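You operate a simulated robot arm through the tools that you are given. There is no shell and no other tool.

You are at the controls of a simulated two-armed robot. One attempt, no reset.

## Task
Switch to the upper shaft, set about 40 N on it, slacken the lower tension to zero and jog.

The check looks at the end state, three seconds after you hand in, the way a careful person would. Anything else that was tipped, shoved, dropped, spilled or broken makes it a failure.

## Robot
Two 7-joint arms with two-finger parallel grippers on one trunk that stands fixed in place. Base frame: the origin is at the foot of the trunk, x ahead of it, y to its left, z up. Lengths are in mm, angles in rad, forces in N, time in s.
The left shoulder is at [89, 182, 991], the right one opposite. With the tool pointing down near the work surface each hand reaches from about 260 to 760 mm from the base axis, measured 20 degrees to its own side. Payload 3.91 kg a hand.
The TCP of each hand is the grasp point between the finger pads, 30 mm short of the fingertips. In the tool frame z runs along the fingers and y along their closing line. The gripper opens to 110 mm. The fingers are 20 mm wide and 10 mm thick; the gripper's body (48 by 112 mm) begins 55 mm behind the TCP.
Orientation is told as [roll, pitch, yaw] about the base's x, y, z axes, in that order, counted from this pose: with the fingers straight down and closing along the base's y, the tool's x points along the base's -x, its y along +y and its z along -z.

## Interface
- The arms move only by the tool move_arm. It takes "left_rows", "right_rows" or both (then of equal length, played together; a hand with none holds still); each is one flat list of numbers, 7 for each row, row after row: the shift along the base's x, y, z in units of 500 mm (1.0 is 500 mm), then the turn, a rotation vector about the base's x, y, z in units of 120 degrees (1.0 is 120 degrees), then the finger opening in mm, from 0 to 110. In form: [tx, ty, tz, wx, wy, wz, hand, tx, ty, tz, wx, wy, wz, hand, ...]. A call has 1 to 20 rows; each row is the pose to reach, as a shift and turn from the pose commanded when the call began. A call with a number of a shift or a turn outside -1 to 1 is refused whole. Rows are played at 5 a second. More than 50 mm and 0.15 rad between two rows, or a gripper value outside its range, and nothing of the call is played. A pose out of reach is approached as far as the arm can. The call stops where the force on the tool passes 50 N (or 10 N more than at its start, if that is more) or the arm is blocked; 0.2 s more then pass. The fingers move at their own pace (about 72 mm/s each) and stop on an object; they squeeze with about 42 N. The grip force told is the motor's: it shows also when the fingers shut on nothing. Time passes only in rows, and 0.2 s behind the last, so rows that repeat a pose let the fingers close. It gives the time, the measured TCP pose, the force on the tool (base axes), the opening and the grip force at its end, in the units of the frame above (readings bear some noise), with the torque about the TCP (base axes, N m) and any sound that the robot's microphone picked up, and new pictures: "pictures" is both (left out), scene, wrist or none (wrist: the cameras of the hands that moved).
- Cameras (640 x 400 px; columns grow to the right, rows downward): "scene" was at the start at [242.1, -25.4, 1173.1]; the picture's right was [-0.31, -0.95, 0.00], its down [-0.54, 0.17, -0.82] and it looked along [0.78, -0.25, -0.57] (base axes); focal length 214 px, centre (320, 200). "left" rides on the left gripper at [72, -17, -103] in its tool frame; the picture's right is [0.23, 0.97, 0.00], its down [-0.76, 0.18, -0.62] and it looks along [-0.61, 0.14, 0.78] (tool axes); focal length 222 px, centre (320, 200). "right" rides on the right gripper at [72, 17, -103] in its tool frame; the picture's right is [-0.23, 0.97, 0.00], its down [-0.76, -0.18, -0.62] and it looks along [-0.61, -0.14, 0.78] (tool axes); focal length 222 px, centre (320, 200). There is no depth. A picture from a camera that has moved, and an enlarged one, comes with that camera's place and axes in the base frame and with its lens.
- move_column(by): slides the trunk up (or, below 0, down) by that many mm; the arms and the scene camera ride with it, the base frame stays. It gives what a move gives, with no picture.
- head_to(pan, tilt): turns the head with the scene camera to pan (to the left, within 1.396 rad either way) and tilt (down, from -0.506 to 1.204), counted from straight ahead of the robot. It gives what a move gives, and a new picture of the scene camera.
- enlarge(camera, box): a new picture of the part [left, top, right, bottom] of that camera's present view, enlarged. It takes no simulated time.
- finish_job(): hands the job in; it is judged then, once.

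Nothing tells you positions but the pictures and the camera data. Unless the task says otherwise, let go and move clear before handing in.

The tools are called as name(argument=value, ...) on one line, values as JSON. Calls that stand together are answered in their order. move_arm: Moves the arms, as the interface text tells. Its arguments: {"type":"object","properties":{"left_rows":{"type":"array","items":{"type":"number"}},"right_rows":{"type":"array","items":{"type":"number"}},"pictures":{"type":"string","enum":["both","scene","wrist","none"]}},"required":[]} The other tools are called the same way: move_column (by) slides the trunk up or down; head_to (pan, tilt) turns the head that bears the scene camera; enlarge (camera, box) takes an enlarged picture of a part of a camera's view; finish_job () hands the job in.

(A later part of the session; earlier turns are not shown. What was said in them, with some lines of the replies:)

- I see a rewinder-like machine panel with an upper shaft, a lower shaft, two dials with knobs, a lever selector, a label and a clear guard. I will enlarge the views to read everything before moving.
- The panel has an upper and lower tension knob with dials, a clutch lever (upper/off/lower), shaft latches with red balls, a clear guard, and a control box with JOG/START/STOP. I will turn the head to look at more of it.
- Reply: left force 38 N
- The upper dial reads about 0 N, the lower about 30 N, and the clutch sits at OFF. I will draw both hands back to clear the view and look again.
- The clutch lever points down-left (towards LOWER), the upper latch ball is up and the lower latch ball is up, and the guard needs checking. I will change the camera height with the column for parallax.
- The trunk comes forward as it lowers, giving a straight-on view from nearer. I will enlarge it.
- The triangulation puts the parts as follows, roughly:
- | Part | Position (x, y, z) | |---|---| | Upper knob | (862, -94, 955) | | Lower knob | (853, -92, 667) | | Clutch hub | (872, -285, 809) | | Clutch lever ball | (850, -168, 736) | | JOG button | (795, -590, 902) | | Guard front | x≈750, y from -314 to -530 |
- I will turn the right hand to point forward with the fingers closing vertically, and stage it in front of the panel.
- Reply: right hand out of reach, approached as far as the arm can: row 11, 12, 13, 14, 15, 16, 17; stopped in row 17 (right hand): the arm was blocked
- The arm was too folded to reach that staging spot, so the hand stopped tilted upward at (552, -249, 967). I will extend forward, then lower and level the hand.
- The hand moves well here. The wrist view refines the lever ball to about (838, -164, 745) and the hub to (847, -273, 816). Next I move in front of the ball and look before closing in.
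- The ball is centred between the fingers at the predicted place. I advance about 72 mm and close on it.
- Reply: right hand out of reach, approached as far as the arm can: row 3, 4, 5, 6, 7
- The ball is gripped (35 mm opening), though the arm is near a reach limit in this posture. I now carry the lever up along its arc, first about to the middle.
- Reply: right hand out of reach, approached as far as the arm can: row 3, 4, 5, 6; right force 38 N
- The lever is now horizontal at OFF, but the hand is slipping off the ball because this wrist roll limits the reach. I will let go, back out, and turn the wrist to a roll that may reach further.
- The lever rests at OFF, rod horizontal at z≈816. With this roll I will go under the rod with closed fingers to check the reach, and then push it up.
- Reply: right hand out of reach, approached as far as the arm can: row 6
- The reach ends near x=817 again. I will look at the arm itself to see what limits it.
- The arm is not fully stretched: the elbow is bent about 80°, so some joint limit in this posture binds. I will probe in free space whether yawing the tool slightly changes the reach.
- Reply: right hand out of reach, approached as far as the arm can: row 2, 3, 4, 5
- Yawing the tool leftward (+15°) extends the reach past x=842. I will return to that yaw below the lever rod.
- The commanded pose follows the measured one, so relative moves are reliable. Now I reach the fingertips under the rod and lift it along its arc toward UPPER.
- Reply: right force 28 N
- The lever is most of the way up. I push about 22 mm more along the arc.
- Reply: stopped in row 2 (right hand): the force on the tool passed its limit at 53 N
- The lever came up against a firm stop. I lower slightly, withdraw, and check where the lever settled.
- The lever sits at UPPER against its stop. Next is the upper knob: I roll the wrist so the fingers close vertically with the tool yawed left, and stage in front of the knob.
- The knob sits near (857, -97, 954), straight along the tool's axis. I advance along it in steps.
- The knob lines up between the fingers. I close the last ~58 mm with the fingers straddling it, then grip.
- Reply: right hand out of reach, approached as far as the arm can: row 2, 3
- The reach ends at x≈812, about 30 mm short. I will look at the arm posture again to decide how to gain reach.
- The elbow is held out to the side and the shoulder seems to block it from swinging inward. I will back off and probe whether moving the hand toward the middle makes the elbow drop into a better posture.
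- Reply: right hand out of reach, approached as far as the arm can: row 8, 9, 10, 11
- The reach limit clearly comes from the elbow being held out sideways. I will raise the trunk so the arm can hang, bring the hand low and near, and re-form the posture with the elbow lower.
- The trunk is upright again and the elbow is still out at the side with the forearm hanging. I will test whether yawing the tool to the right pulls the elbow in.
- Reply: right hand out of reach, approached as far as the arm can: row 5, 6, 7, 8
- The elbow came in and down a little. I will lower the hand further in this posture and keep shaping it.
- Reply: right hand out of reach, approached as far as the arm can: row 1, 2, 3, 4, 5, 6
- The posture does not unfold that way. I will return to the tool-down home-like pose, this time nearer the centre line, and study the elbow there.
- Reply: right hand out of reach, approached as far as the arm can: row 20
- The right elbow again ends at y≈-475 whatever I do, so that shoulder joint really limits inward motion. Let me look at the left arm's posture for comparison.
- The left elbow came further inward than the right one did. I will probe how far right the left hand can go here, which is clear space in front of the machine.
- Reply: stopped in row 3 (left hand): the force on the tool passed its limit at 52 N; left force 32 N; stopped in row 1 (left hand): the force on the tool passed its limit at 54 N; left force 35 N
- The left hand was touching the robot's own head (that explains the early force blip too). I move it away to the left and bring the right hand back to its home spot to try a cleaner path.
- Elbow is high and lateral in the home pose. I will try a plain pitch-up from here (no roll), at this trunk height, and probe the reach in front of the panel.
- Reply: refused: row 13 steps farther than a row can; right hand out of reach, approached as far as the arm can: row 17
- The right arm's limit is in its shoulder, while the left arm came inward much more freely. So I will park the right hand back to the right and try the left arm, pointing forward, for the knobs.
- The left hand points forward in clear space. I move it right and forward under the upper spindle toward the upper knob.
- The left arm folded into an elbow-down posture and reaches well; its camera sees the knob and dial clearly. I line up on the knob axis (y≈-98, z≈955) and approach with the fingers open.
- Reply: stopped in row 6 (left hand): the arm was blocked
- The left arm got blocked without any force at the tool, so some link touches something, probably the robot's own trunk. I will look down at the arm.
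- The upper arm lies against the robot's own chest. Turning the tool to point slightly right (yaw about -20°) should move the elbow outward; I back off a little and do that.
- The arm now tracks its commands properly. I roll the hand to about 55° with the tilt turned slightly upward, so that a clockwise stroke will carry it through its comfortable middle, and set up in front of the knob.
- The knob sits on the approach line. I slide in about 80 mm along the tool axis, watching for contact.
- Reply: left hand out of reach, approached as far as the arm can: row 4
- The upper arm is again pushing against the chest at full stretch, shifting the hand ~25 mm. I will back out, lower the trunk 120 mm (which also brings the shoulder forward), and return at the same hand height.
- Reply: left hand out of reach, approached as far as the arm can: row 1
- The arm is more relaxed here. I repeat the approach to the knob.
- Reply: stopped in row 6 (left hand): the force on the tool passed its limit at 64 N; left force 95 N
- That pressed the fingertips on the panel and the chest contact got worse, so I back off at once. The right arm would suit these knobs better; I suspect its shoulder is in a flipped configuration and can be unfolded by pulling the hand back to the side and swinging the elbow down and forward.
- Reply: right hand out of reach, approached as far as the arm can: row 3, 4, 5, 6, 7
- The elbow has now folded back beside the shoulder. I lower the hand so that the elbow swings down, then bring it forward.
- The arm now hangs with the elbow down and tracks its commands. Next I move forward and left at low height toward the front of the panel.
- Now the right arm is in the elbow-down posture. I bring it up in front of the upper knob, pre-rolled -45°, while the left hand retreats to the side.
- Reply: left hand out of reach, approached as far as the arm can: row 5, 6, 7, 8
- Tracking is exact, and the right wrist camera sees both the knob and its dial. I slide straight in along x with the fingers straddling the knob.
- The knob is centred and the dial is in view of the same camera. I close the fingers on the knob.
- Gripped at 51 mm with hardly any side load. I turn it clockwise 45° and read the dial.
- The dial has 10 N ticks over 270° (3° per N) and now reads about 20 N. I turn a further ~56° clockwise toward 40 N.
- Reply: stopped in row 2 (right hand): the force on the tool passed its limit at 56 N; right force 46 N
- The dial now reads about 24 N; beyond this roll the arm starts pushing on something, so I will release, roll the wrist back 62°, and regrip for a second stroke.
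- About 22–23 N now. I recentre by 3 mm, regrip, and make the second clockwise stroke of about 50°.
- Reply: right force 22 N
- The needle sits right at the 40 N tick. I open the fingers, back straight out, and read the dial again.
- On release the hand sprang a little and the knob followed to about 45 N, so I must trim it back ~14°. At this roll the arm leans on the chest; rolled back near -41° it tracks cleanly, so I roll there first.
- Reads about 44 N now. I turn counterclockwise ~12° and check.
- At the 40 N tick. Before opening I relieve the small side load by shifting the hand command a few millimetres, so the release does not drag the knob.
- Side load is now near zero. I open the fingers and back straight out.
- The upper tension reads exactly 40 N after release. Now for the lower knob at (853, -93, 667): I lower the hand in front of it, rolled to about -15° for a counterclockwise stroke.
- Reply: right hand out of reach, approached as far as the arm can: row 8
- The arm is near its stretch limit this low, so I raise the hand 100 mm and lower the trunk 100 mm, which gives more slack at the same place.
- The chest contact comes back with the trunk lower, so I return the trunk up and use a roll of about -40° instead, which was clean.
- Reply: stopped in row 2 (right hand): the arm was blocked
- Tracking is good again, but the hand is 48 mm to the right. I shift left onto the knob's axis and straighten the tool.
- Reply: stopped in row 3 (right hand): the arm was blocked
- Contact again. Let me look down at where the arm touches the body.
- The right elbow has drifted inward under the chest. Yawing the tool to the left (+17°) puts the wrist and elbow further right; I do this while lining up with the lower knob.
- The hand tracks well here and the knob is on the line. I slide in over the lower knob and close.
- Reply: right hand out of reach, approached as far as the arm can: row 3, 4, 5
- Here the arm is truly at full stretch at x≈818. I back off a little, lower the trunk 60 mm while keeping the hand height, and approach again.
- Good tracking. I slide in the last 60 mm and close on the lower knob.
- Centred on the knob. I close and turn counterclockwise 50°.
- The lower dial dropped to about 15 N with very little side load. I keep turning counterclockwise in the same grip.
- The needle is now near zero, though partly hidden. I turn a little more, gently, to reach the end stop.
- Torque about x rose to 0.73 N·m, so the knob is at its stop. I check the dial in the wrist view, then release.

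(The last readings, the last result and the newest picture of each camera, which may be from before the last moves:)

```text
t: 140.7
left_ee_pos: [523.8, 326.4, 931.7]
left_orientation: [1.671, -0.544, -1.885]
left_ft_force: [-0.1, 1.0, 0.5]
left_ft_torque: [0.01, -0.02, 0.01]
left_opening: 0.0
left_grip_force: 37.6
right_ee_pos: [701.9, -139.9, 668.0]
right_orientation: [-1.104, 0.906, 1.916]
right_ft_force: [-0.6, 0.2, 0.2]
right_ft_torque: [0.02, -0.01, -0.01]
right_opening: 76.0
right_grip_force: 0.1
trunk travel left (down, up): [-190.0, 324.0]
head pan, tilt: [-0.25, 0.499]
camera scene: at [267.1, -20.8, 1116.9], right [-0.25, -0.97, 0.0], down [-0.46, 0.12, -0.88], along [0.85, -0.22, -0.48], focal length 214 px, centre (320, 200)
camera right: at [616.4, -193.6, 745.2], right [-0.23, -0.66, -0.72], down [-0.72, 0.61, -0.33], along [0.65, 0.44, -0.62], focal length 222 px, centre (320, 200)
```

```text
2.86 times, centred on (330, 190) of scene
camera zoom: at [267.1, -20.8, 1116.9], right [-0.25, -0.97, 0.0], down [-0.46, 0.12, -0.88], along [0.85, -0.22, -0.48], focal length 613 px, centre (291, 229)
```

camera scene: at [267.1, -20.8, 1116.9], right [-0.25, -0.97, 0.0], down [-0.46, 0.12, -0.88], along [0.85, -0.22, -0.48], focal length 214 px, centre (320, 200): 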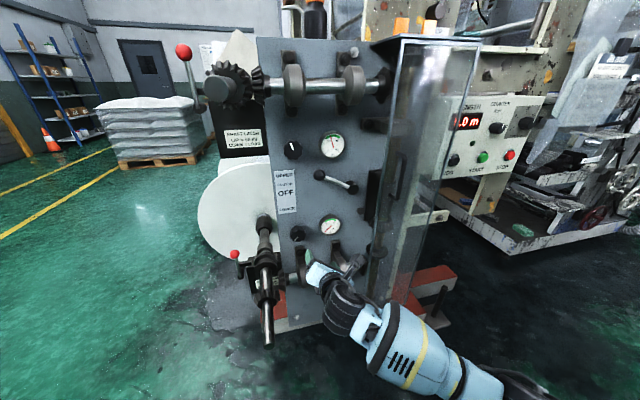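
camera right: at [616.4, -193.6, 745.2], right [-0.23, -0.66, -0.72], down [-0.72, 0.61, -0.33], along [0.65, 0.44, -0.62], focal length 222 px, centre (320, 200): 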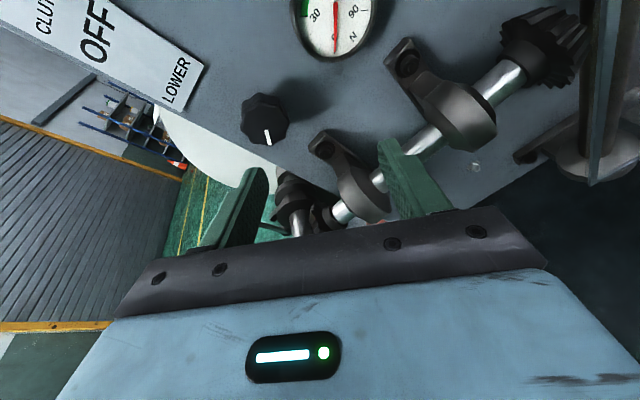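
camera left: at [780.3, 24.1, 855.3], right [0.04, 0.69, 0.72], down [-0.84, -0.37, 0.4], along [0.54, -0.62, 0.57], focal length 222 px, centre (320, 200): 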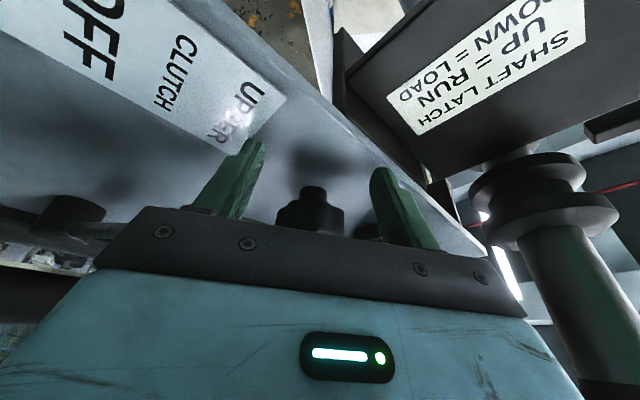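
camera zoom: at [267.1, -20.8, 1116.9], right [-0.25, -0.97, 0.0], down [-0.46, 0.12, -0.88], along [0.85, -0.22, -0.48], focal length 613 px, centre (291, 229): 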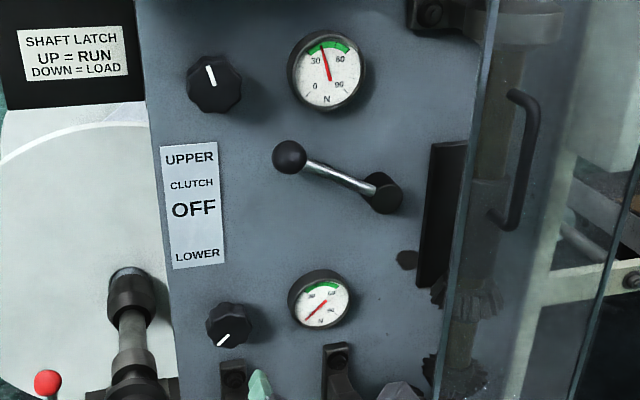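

Clutch is at UPPER, the upper tension at 40 N and the lower at 0. Next is JOG: I back away, close the fingers, and move the right hand across in front of the guard to face the control box.

move_arm(right_rows=[-0.09, -0.02, 0.02, 0.035, -0.011, -0.003, 60, -0.18, -0.05, 0.05, 0.07, -0.022, -0.007, 40, -0.204, -0.127, 0.088, 0.105, -0.033, -0.01, 20, -0.204, -0.205, 0.126, 0.14, -0.044, -0.014, 0, -0.204, -0.282, 0.164, 0.175, -0.055, -0.017, 0, -0.204, -0.359, 0.202, 0.21, -0.066, -0.021, 0, -0.204, -0.436, 0.24, 0.245, -0.077, -0.024, 0, -0.204, -0.514, 0.278, 0.28, -0.088, -0.028, 0, -0.204, -0.591, 0.316, 0.315, -0.099, -0.031, 0, -0.204, -0.668, 0.354, 0.35, -0.11, -0.035, 0, -0.204, -0.745, 0.392, 0.385, -0.121, -0.038, 0, -0.204, -0.823, 0.43, 0.42, -0.132, -0.042, 0, -0.204, -0.9, 0.468, 0.455, -0.143, -0.045, 0, -0.204, -0.9, 0.468, 0.455, -0.143, -0.045, 0], pictures="wrist")

head_to(pan=-0.75, tilt=0.35)

```text
t: 143.7
left_ee_pos: [523.9, 325.8, 931.1]
left_orientation: [1.674, -0.544, -1.885]
left_ft_force: [0.6, -1.1, -0.7]
left_ft_torque: [0.01, 0.01, 0.01]
left_opening: 0.0
left_grip_force: 37.6
right_ee_pos: [600.8, -591.2, 902.6]
right_orientation: [-1.6, -0.003, 1.572]
right_ft_force: [0.8, -0.3, 0.7]
right_ft_torque: [-0.01, -0.01, 0.03]
right_opening: 0.0
right_grip_force: 37.1
trunk travel left (down, up): [-190.0, 324.0]
head pan, tilt: [-0.25, 0.499]
camera right: at [499.8, -663.9, 882.9], right [0.03, 0.23, -0.97], down [-0.63, 0.76, 0.16], along [0.78, 0.61, 0.17], focal length 222 px, centre (320, 200)
```

right: 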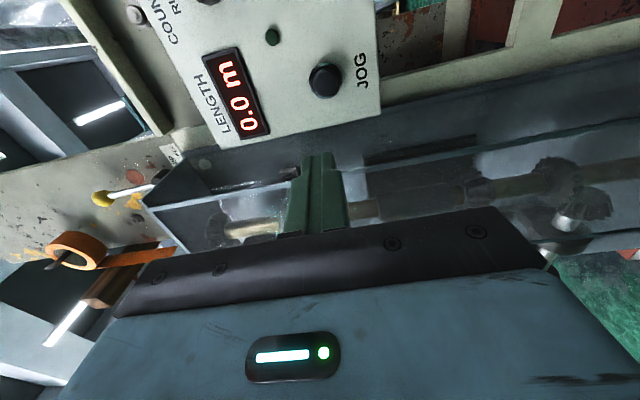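

```text
t: 144.6
left_ee_pos: [524.2, 326.4, 931.8]
left_orientation: [1.672, -0.545, -1.886]
left_ft_force: [-0.9, 0.0, -0.3]
left_ft_torque: [0.02, 0.03, 0.01]
left_opening: 0.0
left_grip_force: 37.4
right_ee_pos: [601.5, -589.7, 902.8]
right_orientation: [-1.597, 0.0, 1.57]
right_ft_force: [0.1, 0.8, 0.3]
right_ft_torque: [0.0, 0.03, 0.04]
right_opening: 0.0
right_grip_force: 38.0
trunk travel left (down, up): [-190.0, 324.0]
head pan, tilt: [-0.75, 0.351]
camera scene: at [247.2, -61.7, 1130.5], right [-0.68, -0.73, 0.0], down [-0.25, 0.23, -0.94], along [0.69, -0.64, -0.34], focal length 214 px, centre (320, 200)
```

scene: 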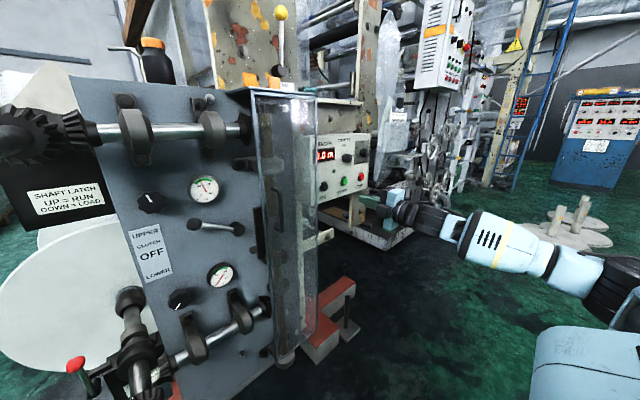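

The JOG button is in the wrist view, estimated near (808, -608, 900). I move closer to refine it.

move_arm(right_rows=[0.07, -0.011, -0.001, 0, 0, 0, 0, 0.14, -0.022, -0.002, 0, 0, 0, 0, 0.2, -0.032, -0.003, 0, 0, 0, 0, 0.2, -0.032, -0.003, 0, 0, 0, 0], pictures="wrist")

enlarge(camera="scene", box=[290, 120, 410, 220])

```text
t: 145.8
left_ee_pos: [523.0, 327.0, 931.7]
left_orientation: [1.671, -0.545, -1.888]
left_ft_force: [-0.5, -0.2, 0.6]
left_ft_torque: [0.0, 0.0, -0.01]
left_opening: 0.0
left_grip_force: 37.5
right_ee_pos: [700.0, -605.1, 866.1]
right_orientation: [-1.542, -0.004, 1.571]
right_ft_force: [-0.3, 0.3, -0.5]
right_ft_torque: [0.0, 0.04, 0.01]
right_opening: 0.1
right_grip_force: 37.4
trunk travel left (down, up): [-190.0, 324.0]
head pan, tilt: [-0.75, 0.351]
stopped in row 4 (right hand): the arm was blocked; the commanded pose is now the measured one
camera right: at [595.9, -678.5, 853.0], right [-0.03, 0.23, -0.97], down [-0.62, 0.76, 0.2], along [0.79, 0.61, 0.12], focal length 222 px, centre (320, 200)
```

right: 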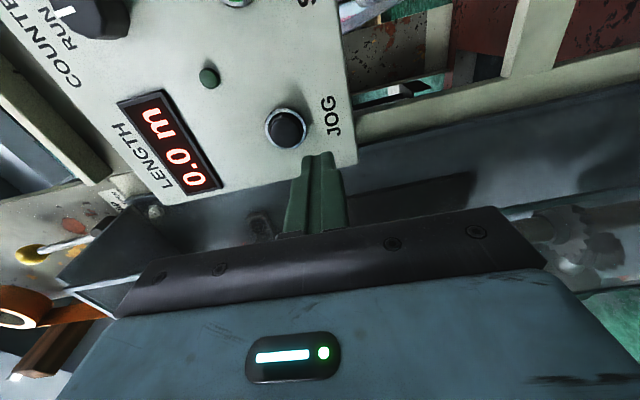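

```text
4.00 times, centred on (350, 170) of scene
camera zoom: at [246.6, -61.6, 1130.7], right [-0.68, -0.73, 0.0], down [-0.25, 0.23, -0.94], along [0.69, -0.64, -0.34], focal length 858 px, centre (200, 320)
```

zoom: 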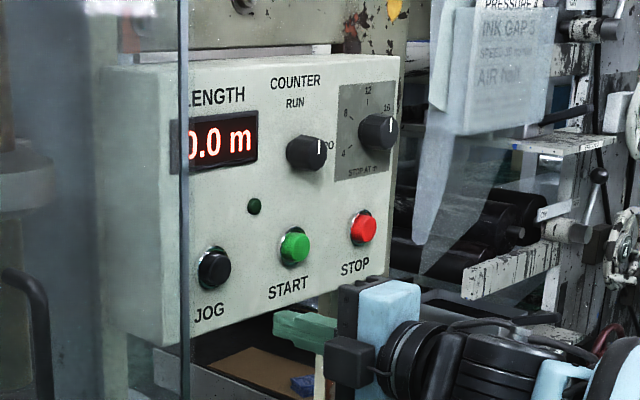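

The arm was blocked again, sagging 35 mm in z. I look at where the arm touches.

head_to(pan=-1.0, tilt=0.8)

```text
t: 146.7
left_ee_pos: [523.6, 326.6, 931.1]
left_orientation: [1.672, -0.544, -1.884]
left_ft_force: [0.5, 0.8, 0.0]
left_ft_torque: [0.03, -0.02, -0.01]
left_opening: 0.1
left_grip_force: 37.2
right_ee_pos: [699.4, -604.3, 867.9]
right_orientation: [-1.544, -0.004, 1.569]
right_ft_force: [-0.1, -0.1, 0.7]
right_ft_torque: [0.01, -0.01, 0.0]
right_opening: 0.0
right_grip_force: 38.0
trunk travel left (down, up): [-190.0, 324.0]
head pan, tilt: [-1.0, 0.799]
camera scene: at [222.7, -66.2, 1090.9], right [-0.84, -0.54, 0.0], down [-0.39, 0.6, -0.7], along [0.38, -0.59, -0.72], focal length 214 px, centre (320, 200)
```

scene: 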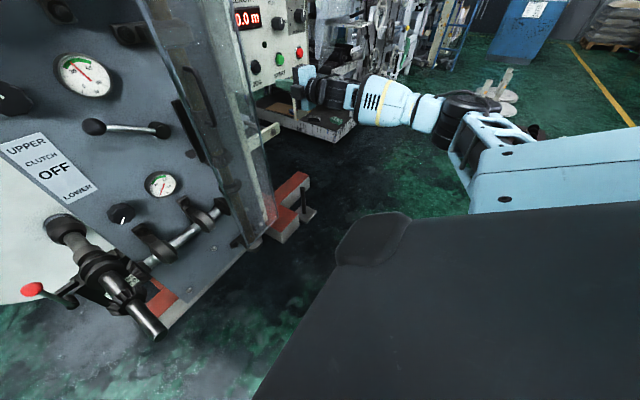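

No link is touching; the upper arm is just pointing almost straight sideways, near a shoulder singularity. Extending forward leaves that region, so I continue slowly forward while restoring the height.

move_arm(right_rows=[0.02, 0, 0.012, 0, 0, 0, 0, 0.04, 0, 0.026, 0, 0.005, 0, 0, 0.06, 0, 0.04, 0, 0.007, 0, 0, 0.07, 0, 0.052, 0, 0.01, 0, 0, 0.08, 0, 0.064, 0, 0.012, 0, 0, 0.08, 0, 0.064, 0, 0.012, 0, 0], pictures="both")

```text
t: 148.1
left_ee_pos: [524.4, 326.7, 931.1]
left_orientation: [1.671, -0.545, -1.886]
left_ft_force: [0.4, 0.1, -0.4]
left_ft_torque: [0.02, 0.0, 0.0]
left_opening: 0.0
left_grip_force: 37.7
right_ee_pos: [739.3, -605.6, 899.8]
right_orientation: [-1.519, -0.003, 1.57]
right_ft_force: [-1.1, 0.0, -0.4]
right_ft_torque: [0.01, 0.01, 0.0]
right_opening: 0.2
right_grip_force: 37.9
trunk travel left (down, up): [-190.0, 324.0]
head pan, tilt: [-1.0, 0.799]
camera scene: at [222.6, -66.2, 1090.9], right [-0.84, -0.54, 0.0], down [-0.39, 0.6, -0.7], along [0.38, -0.59, -0.72], focal length 214 px, centre (320, 200)
camera right: at [636.1, -678.6, 888.5], right [-0.05, 0.23, -0.97], down [-0.61, 0.76, 0.21], along [0.79, 0.61, 0.1], focal length 222 px, centre (320, 200)
```

scene: 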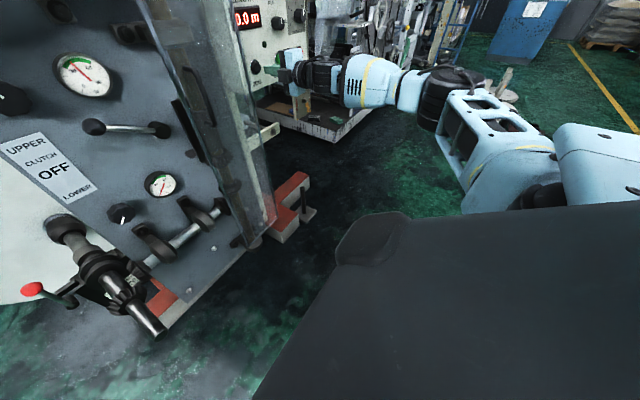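
right: 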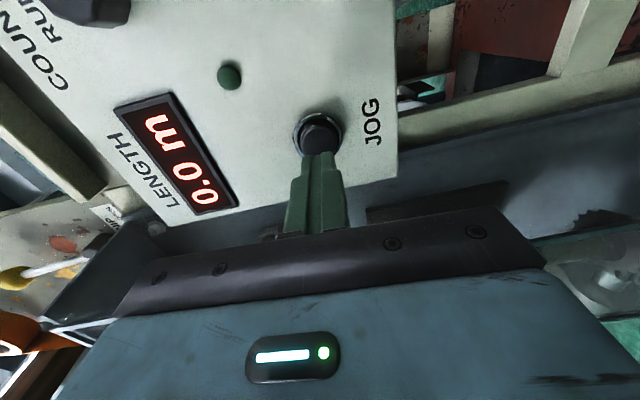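

The fingertips point right at JOG (about 76 mm ahead at (815, -606, 898)). I advance slowly and press it.

move_arm(right_rows=[0.04, -0.001, 0.002, 0, 0, 0, 0, 0.065, -0.001, 0.002, 0, 0, 0, 0, 0.08, -0.001, 0.003, 0, 0, 0, 0, 0.088, -0.001, 0.003, 0, 0, 0, 0, 0.094, -0.001, 0.003, 0, 0, 0, 0, 0.094, -0.001, 0.003, 0, 0, 0, 0], pictures="wrist")

```text
t: 149.4
left_ee_pos: [520.2, 327.3, 932.7]
left_orientation: [1.677, -0.544, -1.888]
left_ft_force: [0.0, 0.5, 0.3]
left_ft_torque: [0.01, -0.03, -0.03]
left_opening: 0.0
left_grip_force: 37.2
right_ee_pos: [780.6, -605.3, 901.9]
right_orientation: [-1.515, -0.001, 1.574]
right_ft_force: [-40.7, 10.5, -0.3]
right_ft_torque: [0.21, 0.04, 0.34]
right_opening: 0.0
right_grip_force: 37.9
trunk travel left (down, up): [-190.0, 324.0]
head pan, tilt: [-1.0, 0.799]
heard: click
stopped in row 6 (right hand): the force on the tool passed its limit at 51 N (the readings are from after the stop); the commanded pose is now the measured one
camera right: at [677.9, -679.9, 890.2], right [-0.05, 0.23, -0.97], down [-0.61, 0.76, 0.21], along [0.79, 0.61, 0.1], focal length 222 px, centre (320, 200)
```

right: 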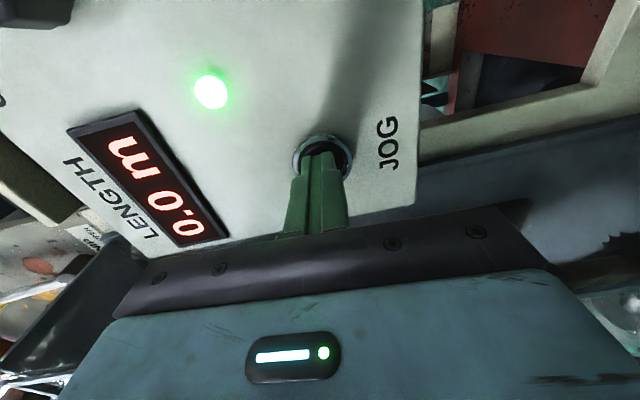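

It clicked and the green lamp lit: the machine is jogging. I hold it for a couple of seconds and watch.

move_arm(right_rows=[-0.002, 0, 0, 0, 0, 0, 0, -0.002, 0, 0, 0, 0, 0, 0, -0.002, 0, 0, 0, 0, 0, 0, -0.002, 0, 0, 0, 0, 0, 0, -0.002, 0, 0, 0, 0, 0, 0], pictures="both")

head_to(pan=-0.3, tilt=0.45)

```text
t: 150.6
left_ee_pos: [520.8, 326.5, 932.5]
left_orientation: [1.674, -0.541, -1.886]
left_ft_force: [0.4, 0.4, -0.2]
left_ft_torque: [-0.02, 0.0, -0.04]
left_opening: 0.0
left_grip_force: 37.7
right_ee_pos: [779.7, -604.8, 902.1]
right_orientation: [-1.515, -0.001, 1.57]
right_ft_force: [-40.0, 8.0, -2.4]
right_ft_torque: [-0.1, 0.09, 0.25]
right_opening: 0.1
right_grip_force: 37.1
trunk travel left (down, up): [-190.0, 324.0]
head pan, tilt: [-1.0, 0.799]
camera scene: at [218.9, -65.6, 1091.7], right [-0.84, -0.54, 0.0], down [-0.38, 0.6, -0.7], along [0.38, -0.59, -0.72], focal length 214 px, centre (320, 200)
camera right: at [677.6, -679.8, 890.2], right [-0.05, 0.23, -0.97], down [-0.61, 0.76, 0.21], along [0.79, 0.61, 0.1], focal length 222 px, centre (320, 200)
```

scene: 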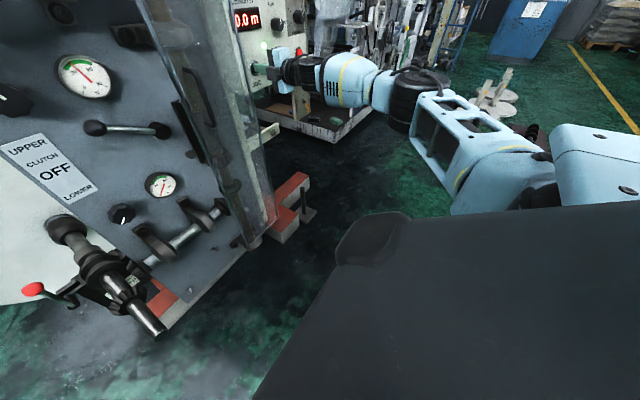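
right: 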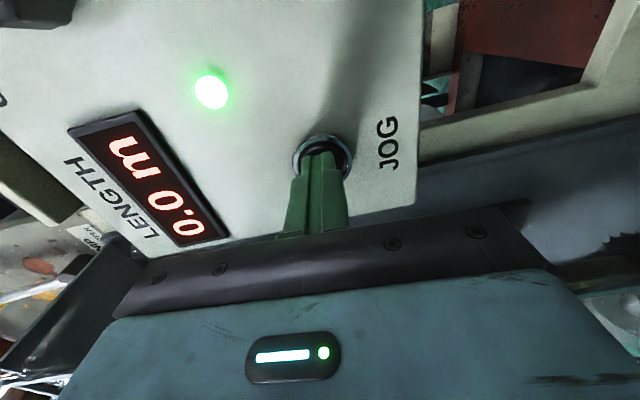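

```text
t: 151.6
left_ee_pos: [521.4, 326.4, 933.7]
left_orientation: [1.675, -0.542, -1.887]
left_ft_force: [-0.2, -0.5, -0.3]
left_ft_torque: [0.0, 0.01, -0.01]
left_opening: 0.0
left_grip_force: 38.5
right_ee_pos: [781.2, -606.6, 901.6]
right_orientation: [-1.517, -0.002, 1.572]
right_ft_force: [-38.7, 6.3, -2.4]
right_ft_torque: [-0.04, 0.15, 0.24]
right_opening: 0.0
right_grip_force: 37.3
trunk travel left (down, up): [-190.0, 324.0]
head pan, tilt: [-0.3, 0.45]
camera scene: at [263.0, -25.1, 1122.2], right [-0.3, -0.96, 0.0], down [-0.41, 0.13, -0.9], along [0.86, -0.27, -0.43], focal length 214 px, centre (320, 200)
```

scene: 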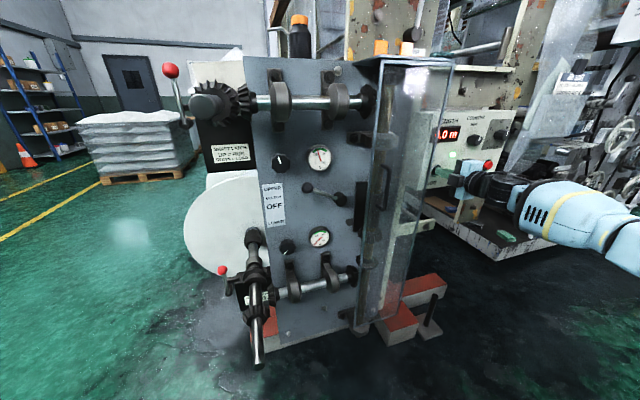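

The sheet on the upper shaft has turned, so the upper shaft is being driven. I check the dials and both shafts while it jogs.

enlarge(camera="scene", box=[250, 120, 370, 260])

enlarge(camera="scene", box=[150, 40, 290, 180])

enlarge(camera="scene", box=[200, 210, 380, 380])

```text
2.86 times, centred on (310, 190) of scene
camera zoom: at [263.0, -25.1, 1122.2], right [-0.3, -0.96, 0.0], down [-0.41, 0.13, -0.9], along [0.86, -0.27, -0.43], focal length 613 px, centre (349, 229)
```

zoom: 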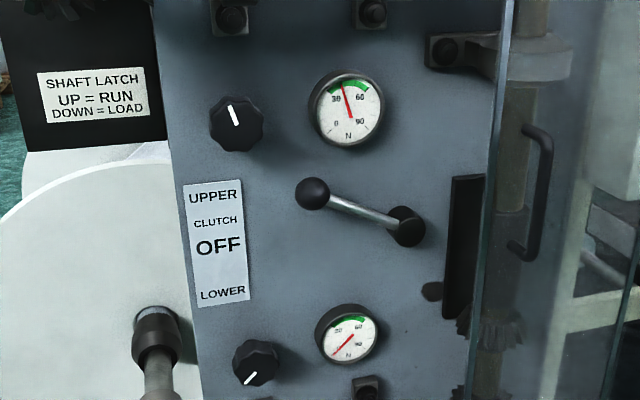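

```text
2.86 times, centred on (220, 110) of scene
camera zoom: at [263.0, -25.1, 1122.2], right [-0.3, -0.96, 0.0], down [-0.41, 0.13, -0.9], along [0.86, -0.27, -0.43], focal length 613 px, centre (606, 457)
```

zoom: 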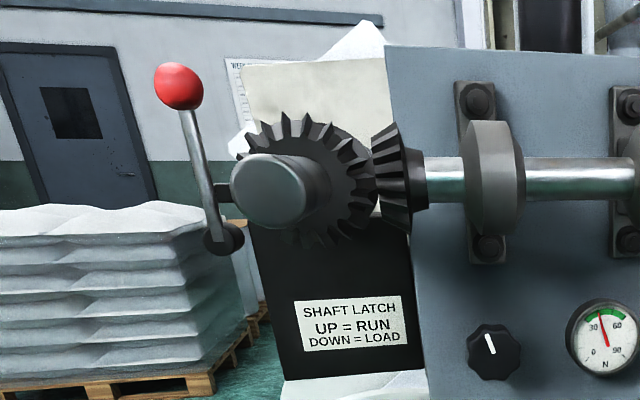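

```text
2.35 times, centred on (290, 295) of scene
camera zoom: at [263.0, -25.1, 1122.2], right [-0.3, -0.96, 0.0], down [-0.41, 0.13, -0.9], along [0.86, -0.27, -0.43], focal length 505 px, centre (391, -24)
```

zoom: 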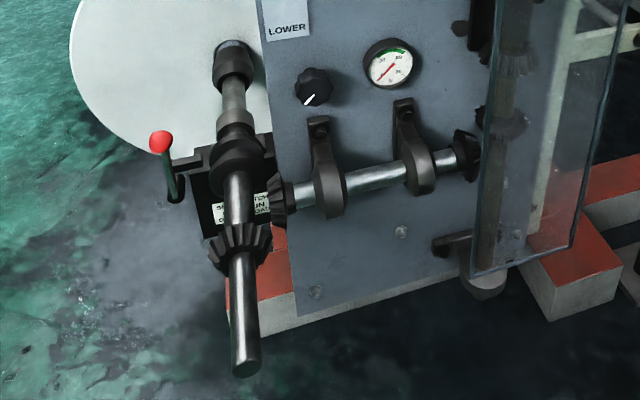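

All settings hold while it jogs and the upper shaft has clearly turned. I release the button by backing straight out and confirm that it stops.

move_arm(right_rows=[0, 0, 0, 0, 0, 0, 0, 0, 0, 0, 0, 0, 0, 0, -0.03, 0, 0, 0, 0, 0, 0, -0.08, 0, 0, 0, 0, 0, 0, -0.12, 0, 0, 0, 0, 0, 0], pictures="both")

enlarge(camera="scene", box=[150, 40, 290, 180])

```text
t: 152.8
left_ee_pos: [525.2, 326.2, 932.0]
left_orientation: [1.673, -0.546, -1.884]
left_ft_force: [0.2, 0.0, 1.0]
left_ft_torque: [-0.02, -0.01, 0.0]
left_opening: 0.0
left_grip_force: 38.1
right_ee_pos: [723.6, -606.0, 898.6]
right_orientation: [-1.513, -0.002, 1.572]
right_ft_force: [0.7, -0.3, 0.2]
right_ft_torque: [0.0, 0.0, 0.0]
right_opening: 0.2
right_grip_force: 37.7
trunk travel left (down, up): [-190.0, 324.0]
head pan, tilt: [-0.3, 0.45]
camera scene: at [266.6, -25.5, 1121.4], right [-0.3, -0.96, 0.0], down [-0.42, 0.13, -0.9], along [0.86, -0.27, -0.43], focal length 214 px, centre (320, 200)
camera right: at [620.8, -679.4, 887.4], right [-0.06, 0.23, -0.97], down [-0.61, 0.76, 0.21], along [0.79, 0.61, 0.1], focal length 222 px, centre (320, 200)
```

scene: 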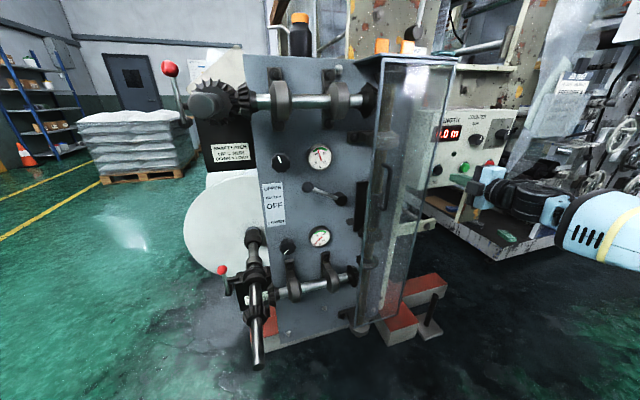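
right: 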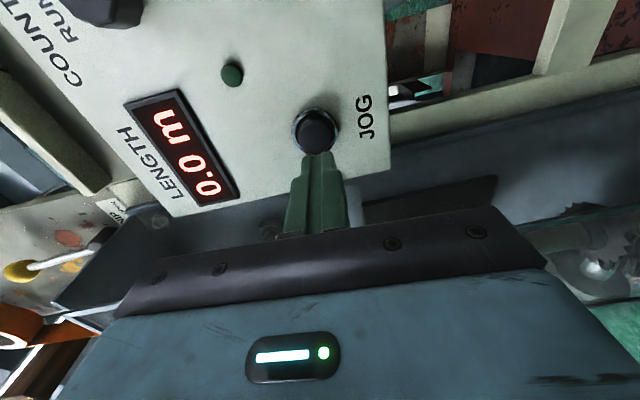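

```text
2.86 times, centred on (220, 110) of scene
camera zoom: at [266.6, -25.5, 1121.4], right [-0.3, -0.96, 0.0], down [-0.42, 0.13, -0.9], along [0.86, -0.27, -0.43], focal length 613 px, centre (606, 457)
```

zoom: 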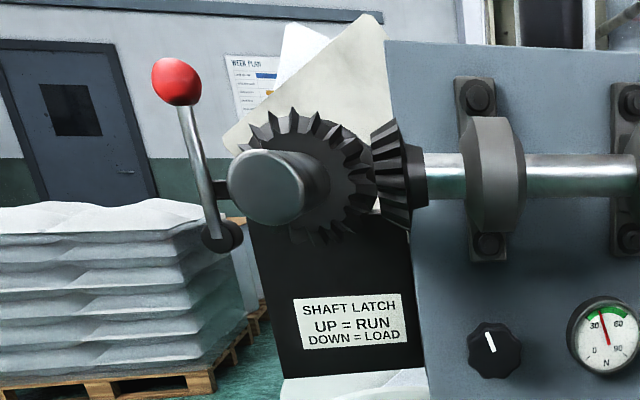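

The lamp went out, the button came back and the upper shaft stopped in a new position. I draw the hand further clear and take a last look.

move_arm(right_rows=[-0.04, -0.02, 0, 0, 0, 0, 0, -0.08, -0.05, 0, 0, 0, 0, 0, -0.12, -0.08, 0, 0, 0, 0, 0, -0.16, -0.1, 0, 0, 0, 0, 0], pictures="scene")

enlarge(camera="scene", box=[250, 120, 370, 260])

enlarge(camera="scene", box=[400, 90, 560, 240])

```text
t: 153.8
left_ee_pos: [523.5, 326.1, 930.3]
left_orientation: [1.673, -0.546, -1.884]
left_ft_force: [-0.1, 0.0, -0.2]
left_ft_torque: [0.01, 0.06, -0.01]
left_opening: 0.0
left_grip_force: 37.4
right_ee_pos: [644.0, -656.9, 899.8]
right_orientation: [-1.512, -0.001, 1.57]
right_ft_force: [1.3, -0.6, 0.0]
right_ft_torque: [-0.04, 0.03, 0.0]
right_opening: 0.0
right_grip_force: 37.9
trunk travel left (down, up): [-190.0, 324.0]
head pan, tilt: [-0.3, 0.45]
camera scene: at [266.6, -25.5, 1121.4], right [-0.3, -0.96, 0.0], down [-0.42, 0.13, -0.9], along [0.86, -0.27, -0.43], focal length 214 px, centre (320, 200)
```

scene: 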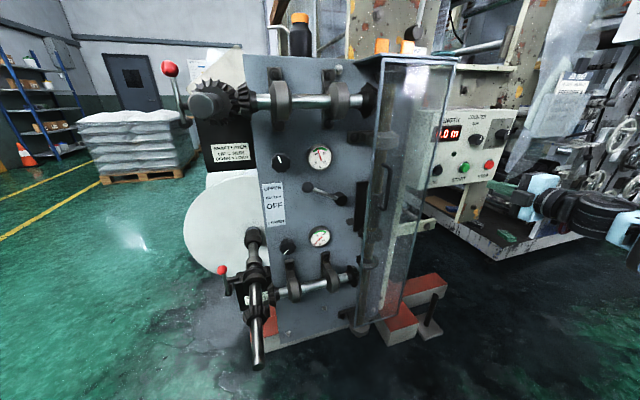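

```text
2.86 times, centred on (310, 190) of scene
camera zoom: at [266.6, -25.5, 1121.4], right [-0.3, -0.96, 0.0], down [-0.42, 0.13, -0.9], along [0.86, -0.27, -0.43], focal length 613 px, centre (349, 229)
```

zoom: 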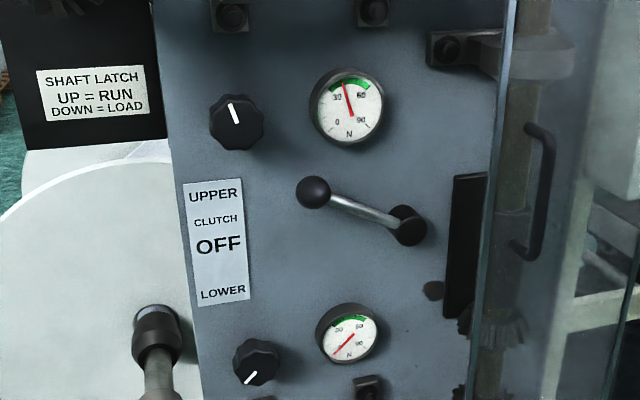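

```text
2.67 times, centred on (480, 165) of scene
camera zoom: at [266.6, -25.5, 1121.4], right [-0.3, -0.96, 0.0], down [-0.42, 0.13, -0.9], along [0.86, -0.27, -0.43], focal length 572 px, centre (-107, 293)
```

zoom: 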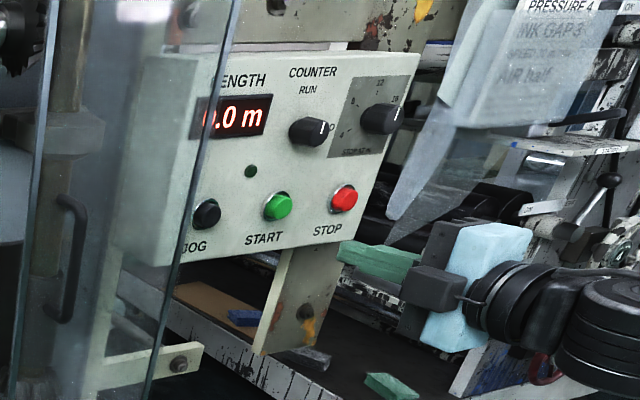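

The final state looks right: the clutch is at UPPER, upper tension reads 40 N, lower tension reads 0, the jog is done and the machine has stopped. Both hands are clear, nothing else has been moved, and I hand in now.

finish_job()

```text
The job is handed in.
```

The job is handed in, and the machine was left as you asked:

- **Clutch:** the lever is at UPPER, against its stop.
- **Upper tension:** the dial reads 40 N. It sprang to about 45 N when I first let go of the knob, so I turned it back.
- **Lower tension:** the dial reads 0, with the knob turned to its end stop.
- **Jog:** I held the JOG button for about three seconds. The green lamp lit and the upper shaft turned. Both stopped when I let go. The length display stayed at 0.0 m; I left the counter knob as I found it.

Early on, the left hand pressed its fingertips against the panel with about 95 N while trying for the upper knob. I backed off at once and saw no mark or shift. Nothing else on or around the machine looked moved in the last pictures, and both hands were clear at hand-in.
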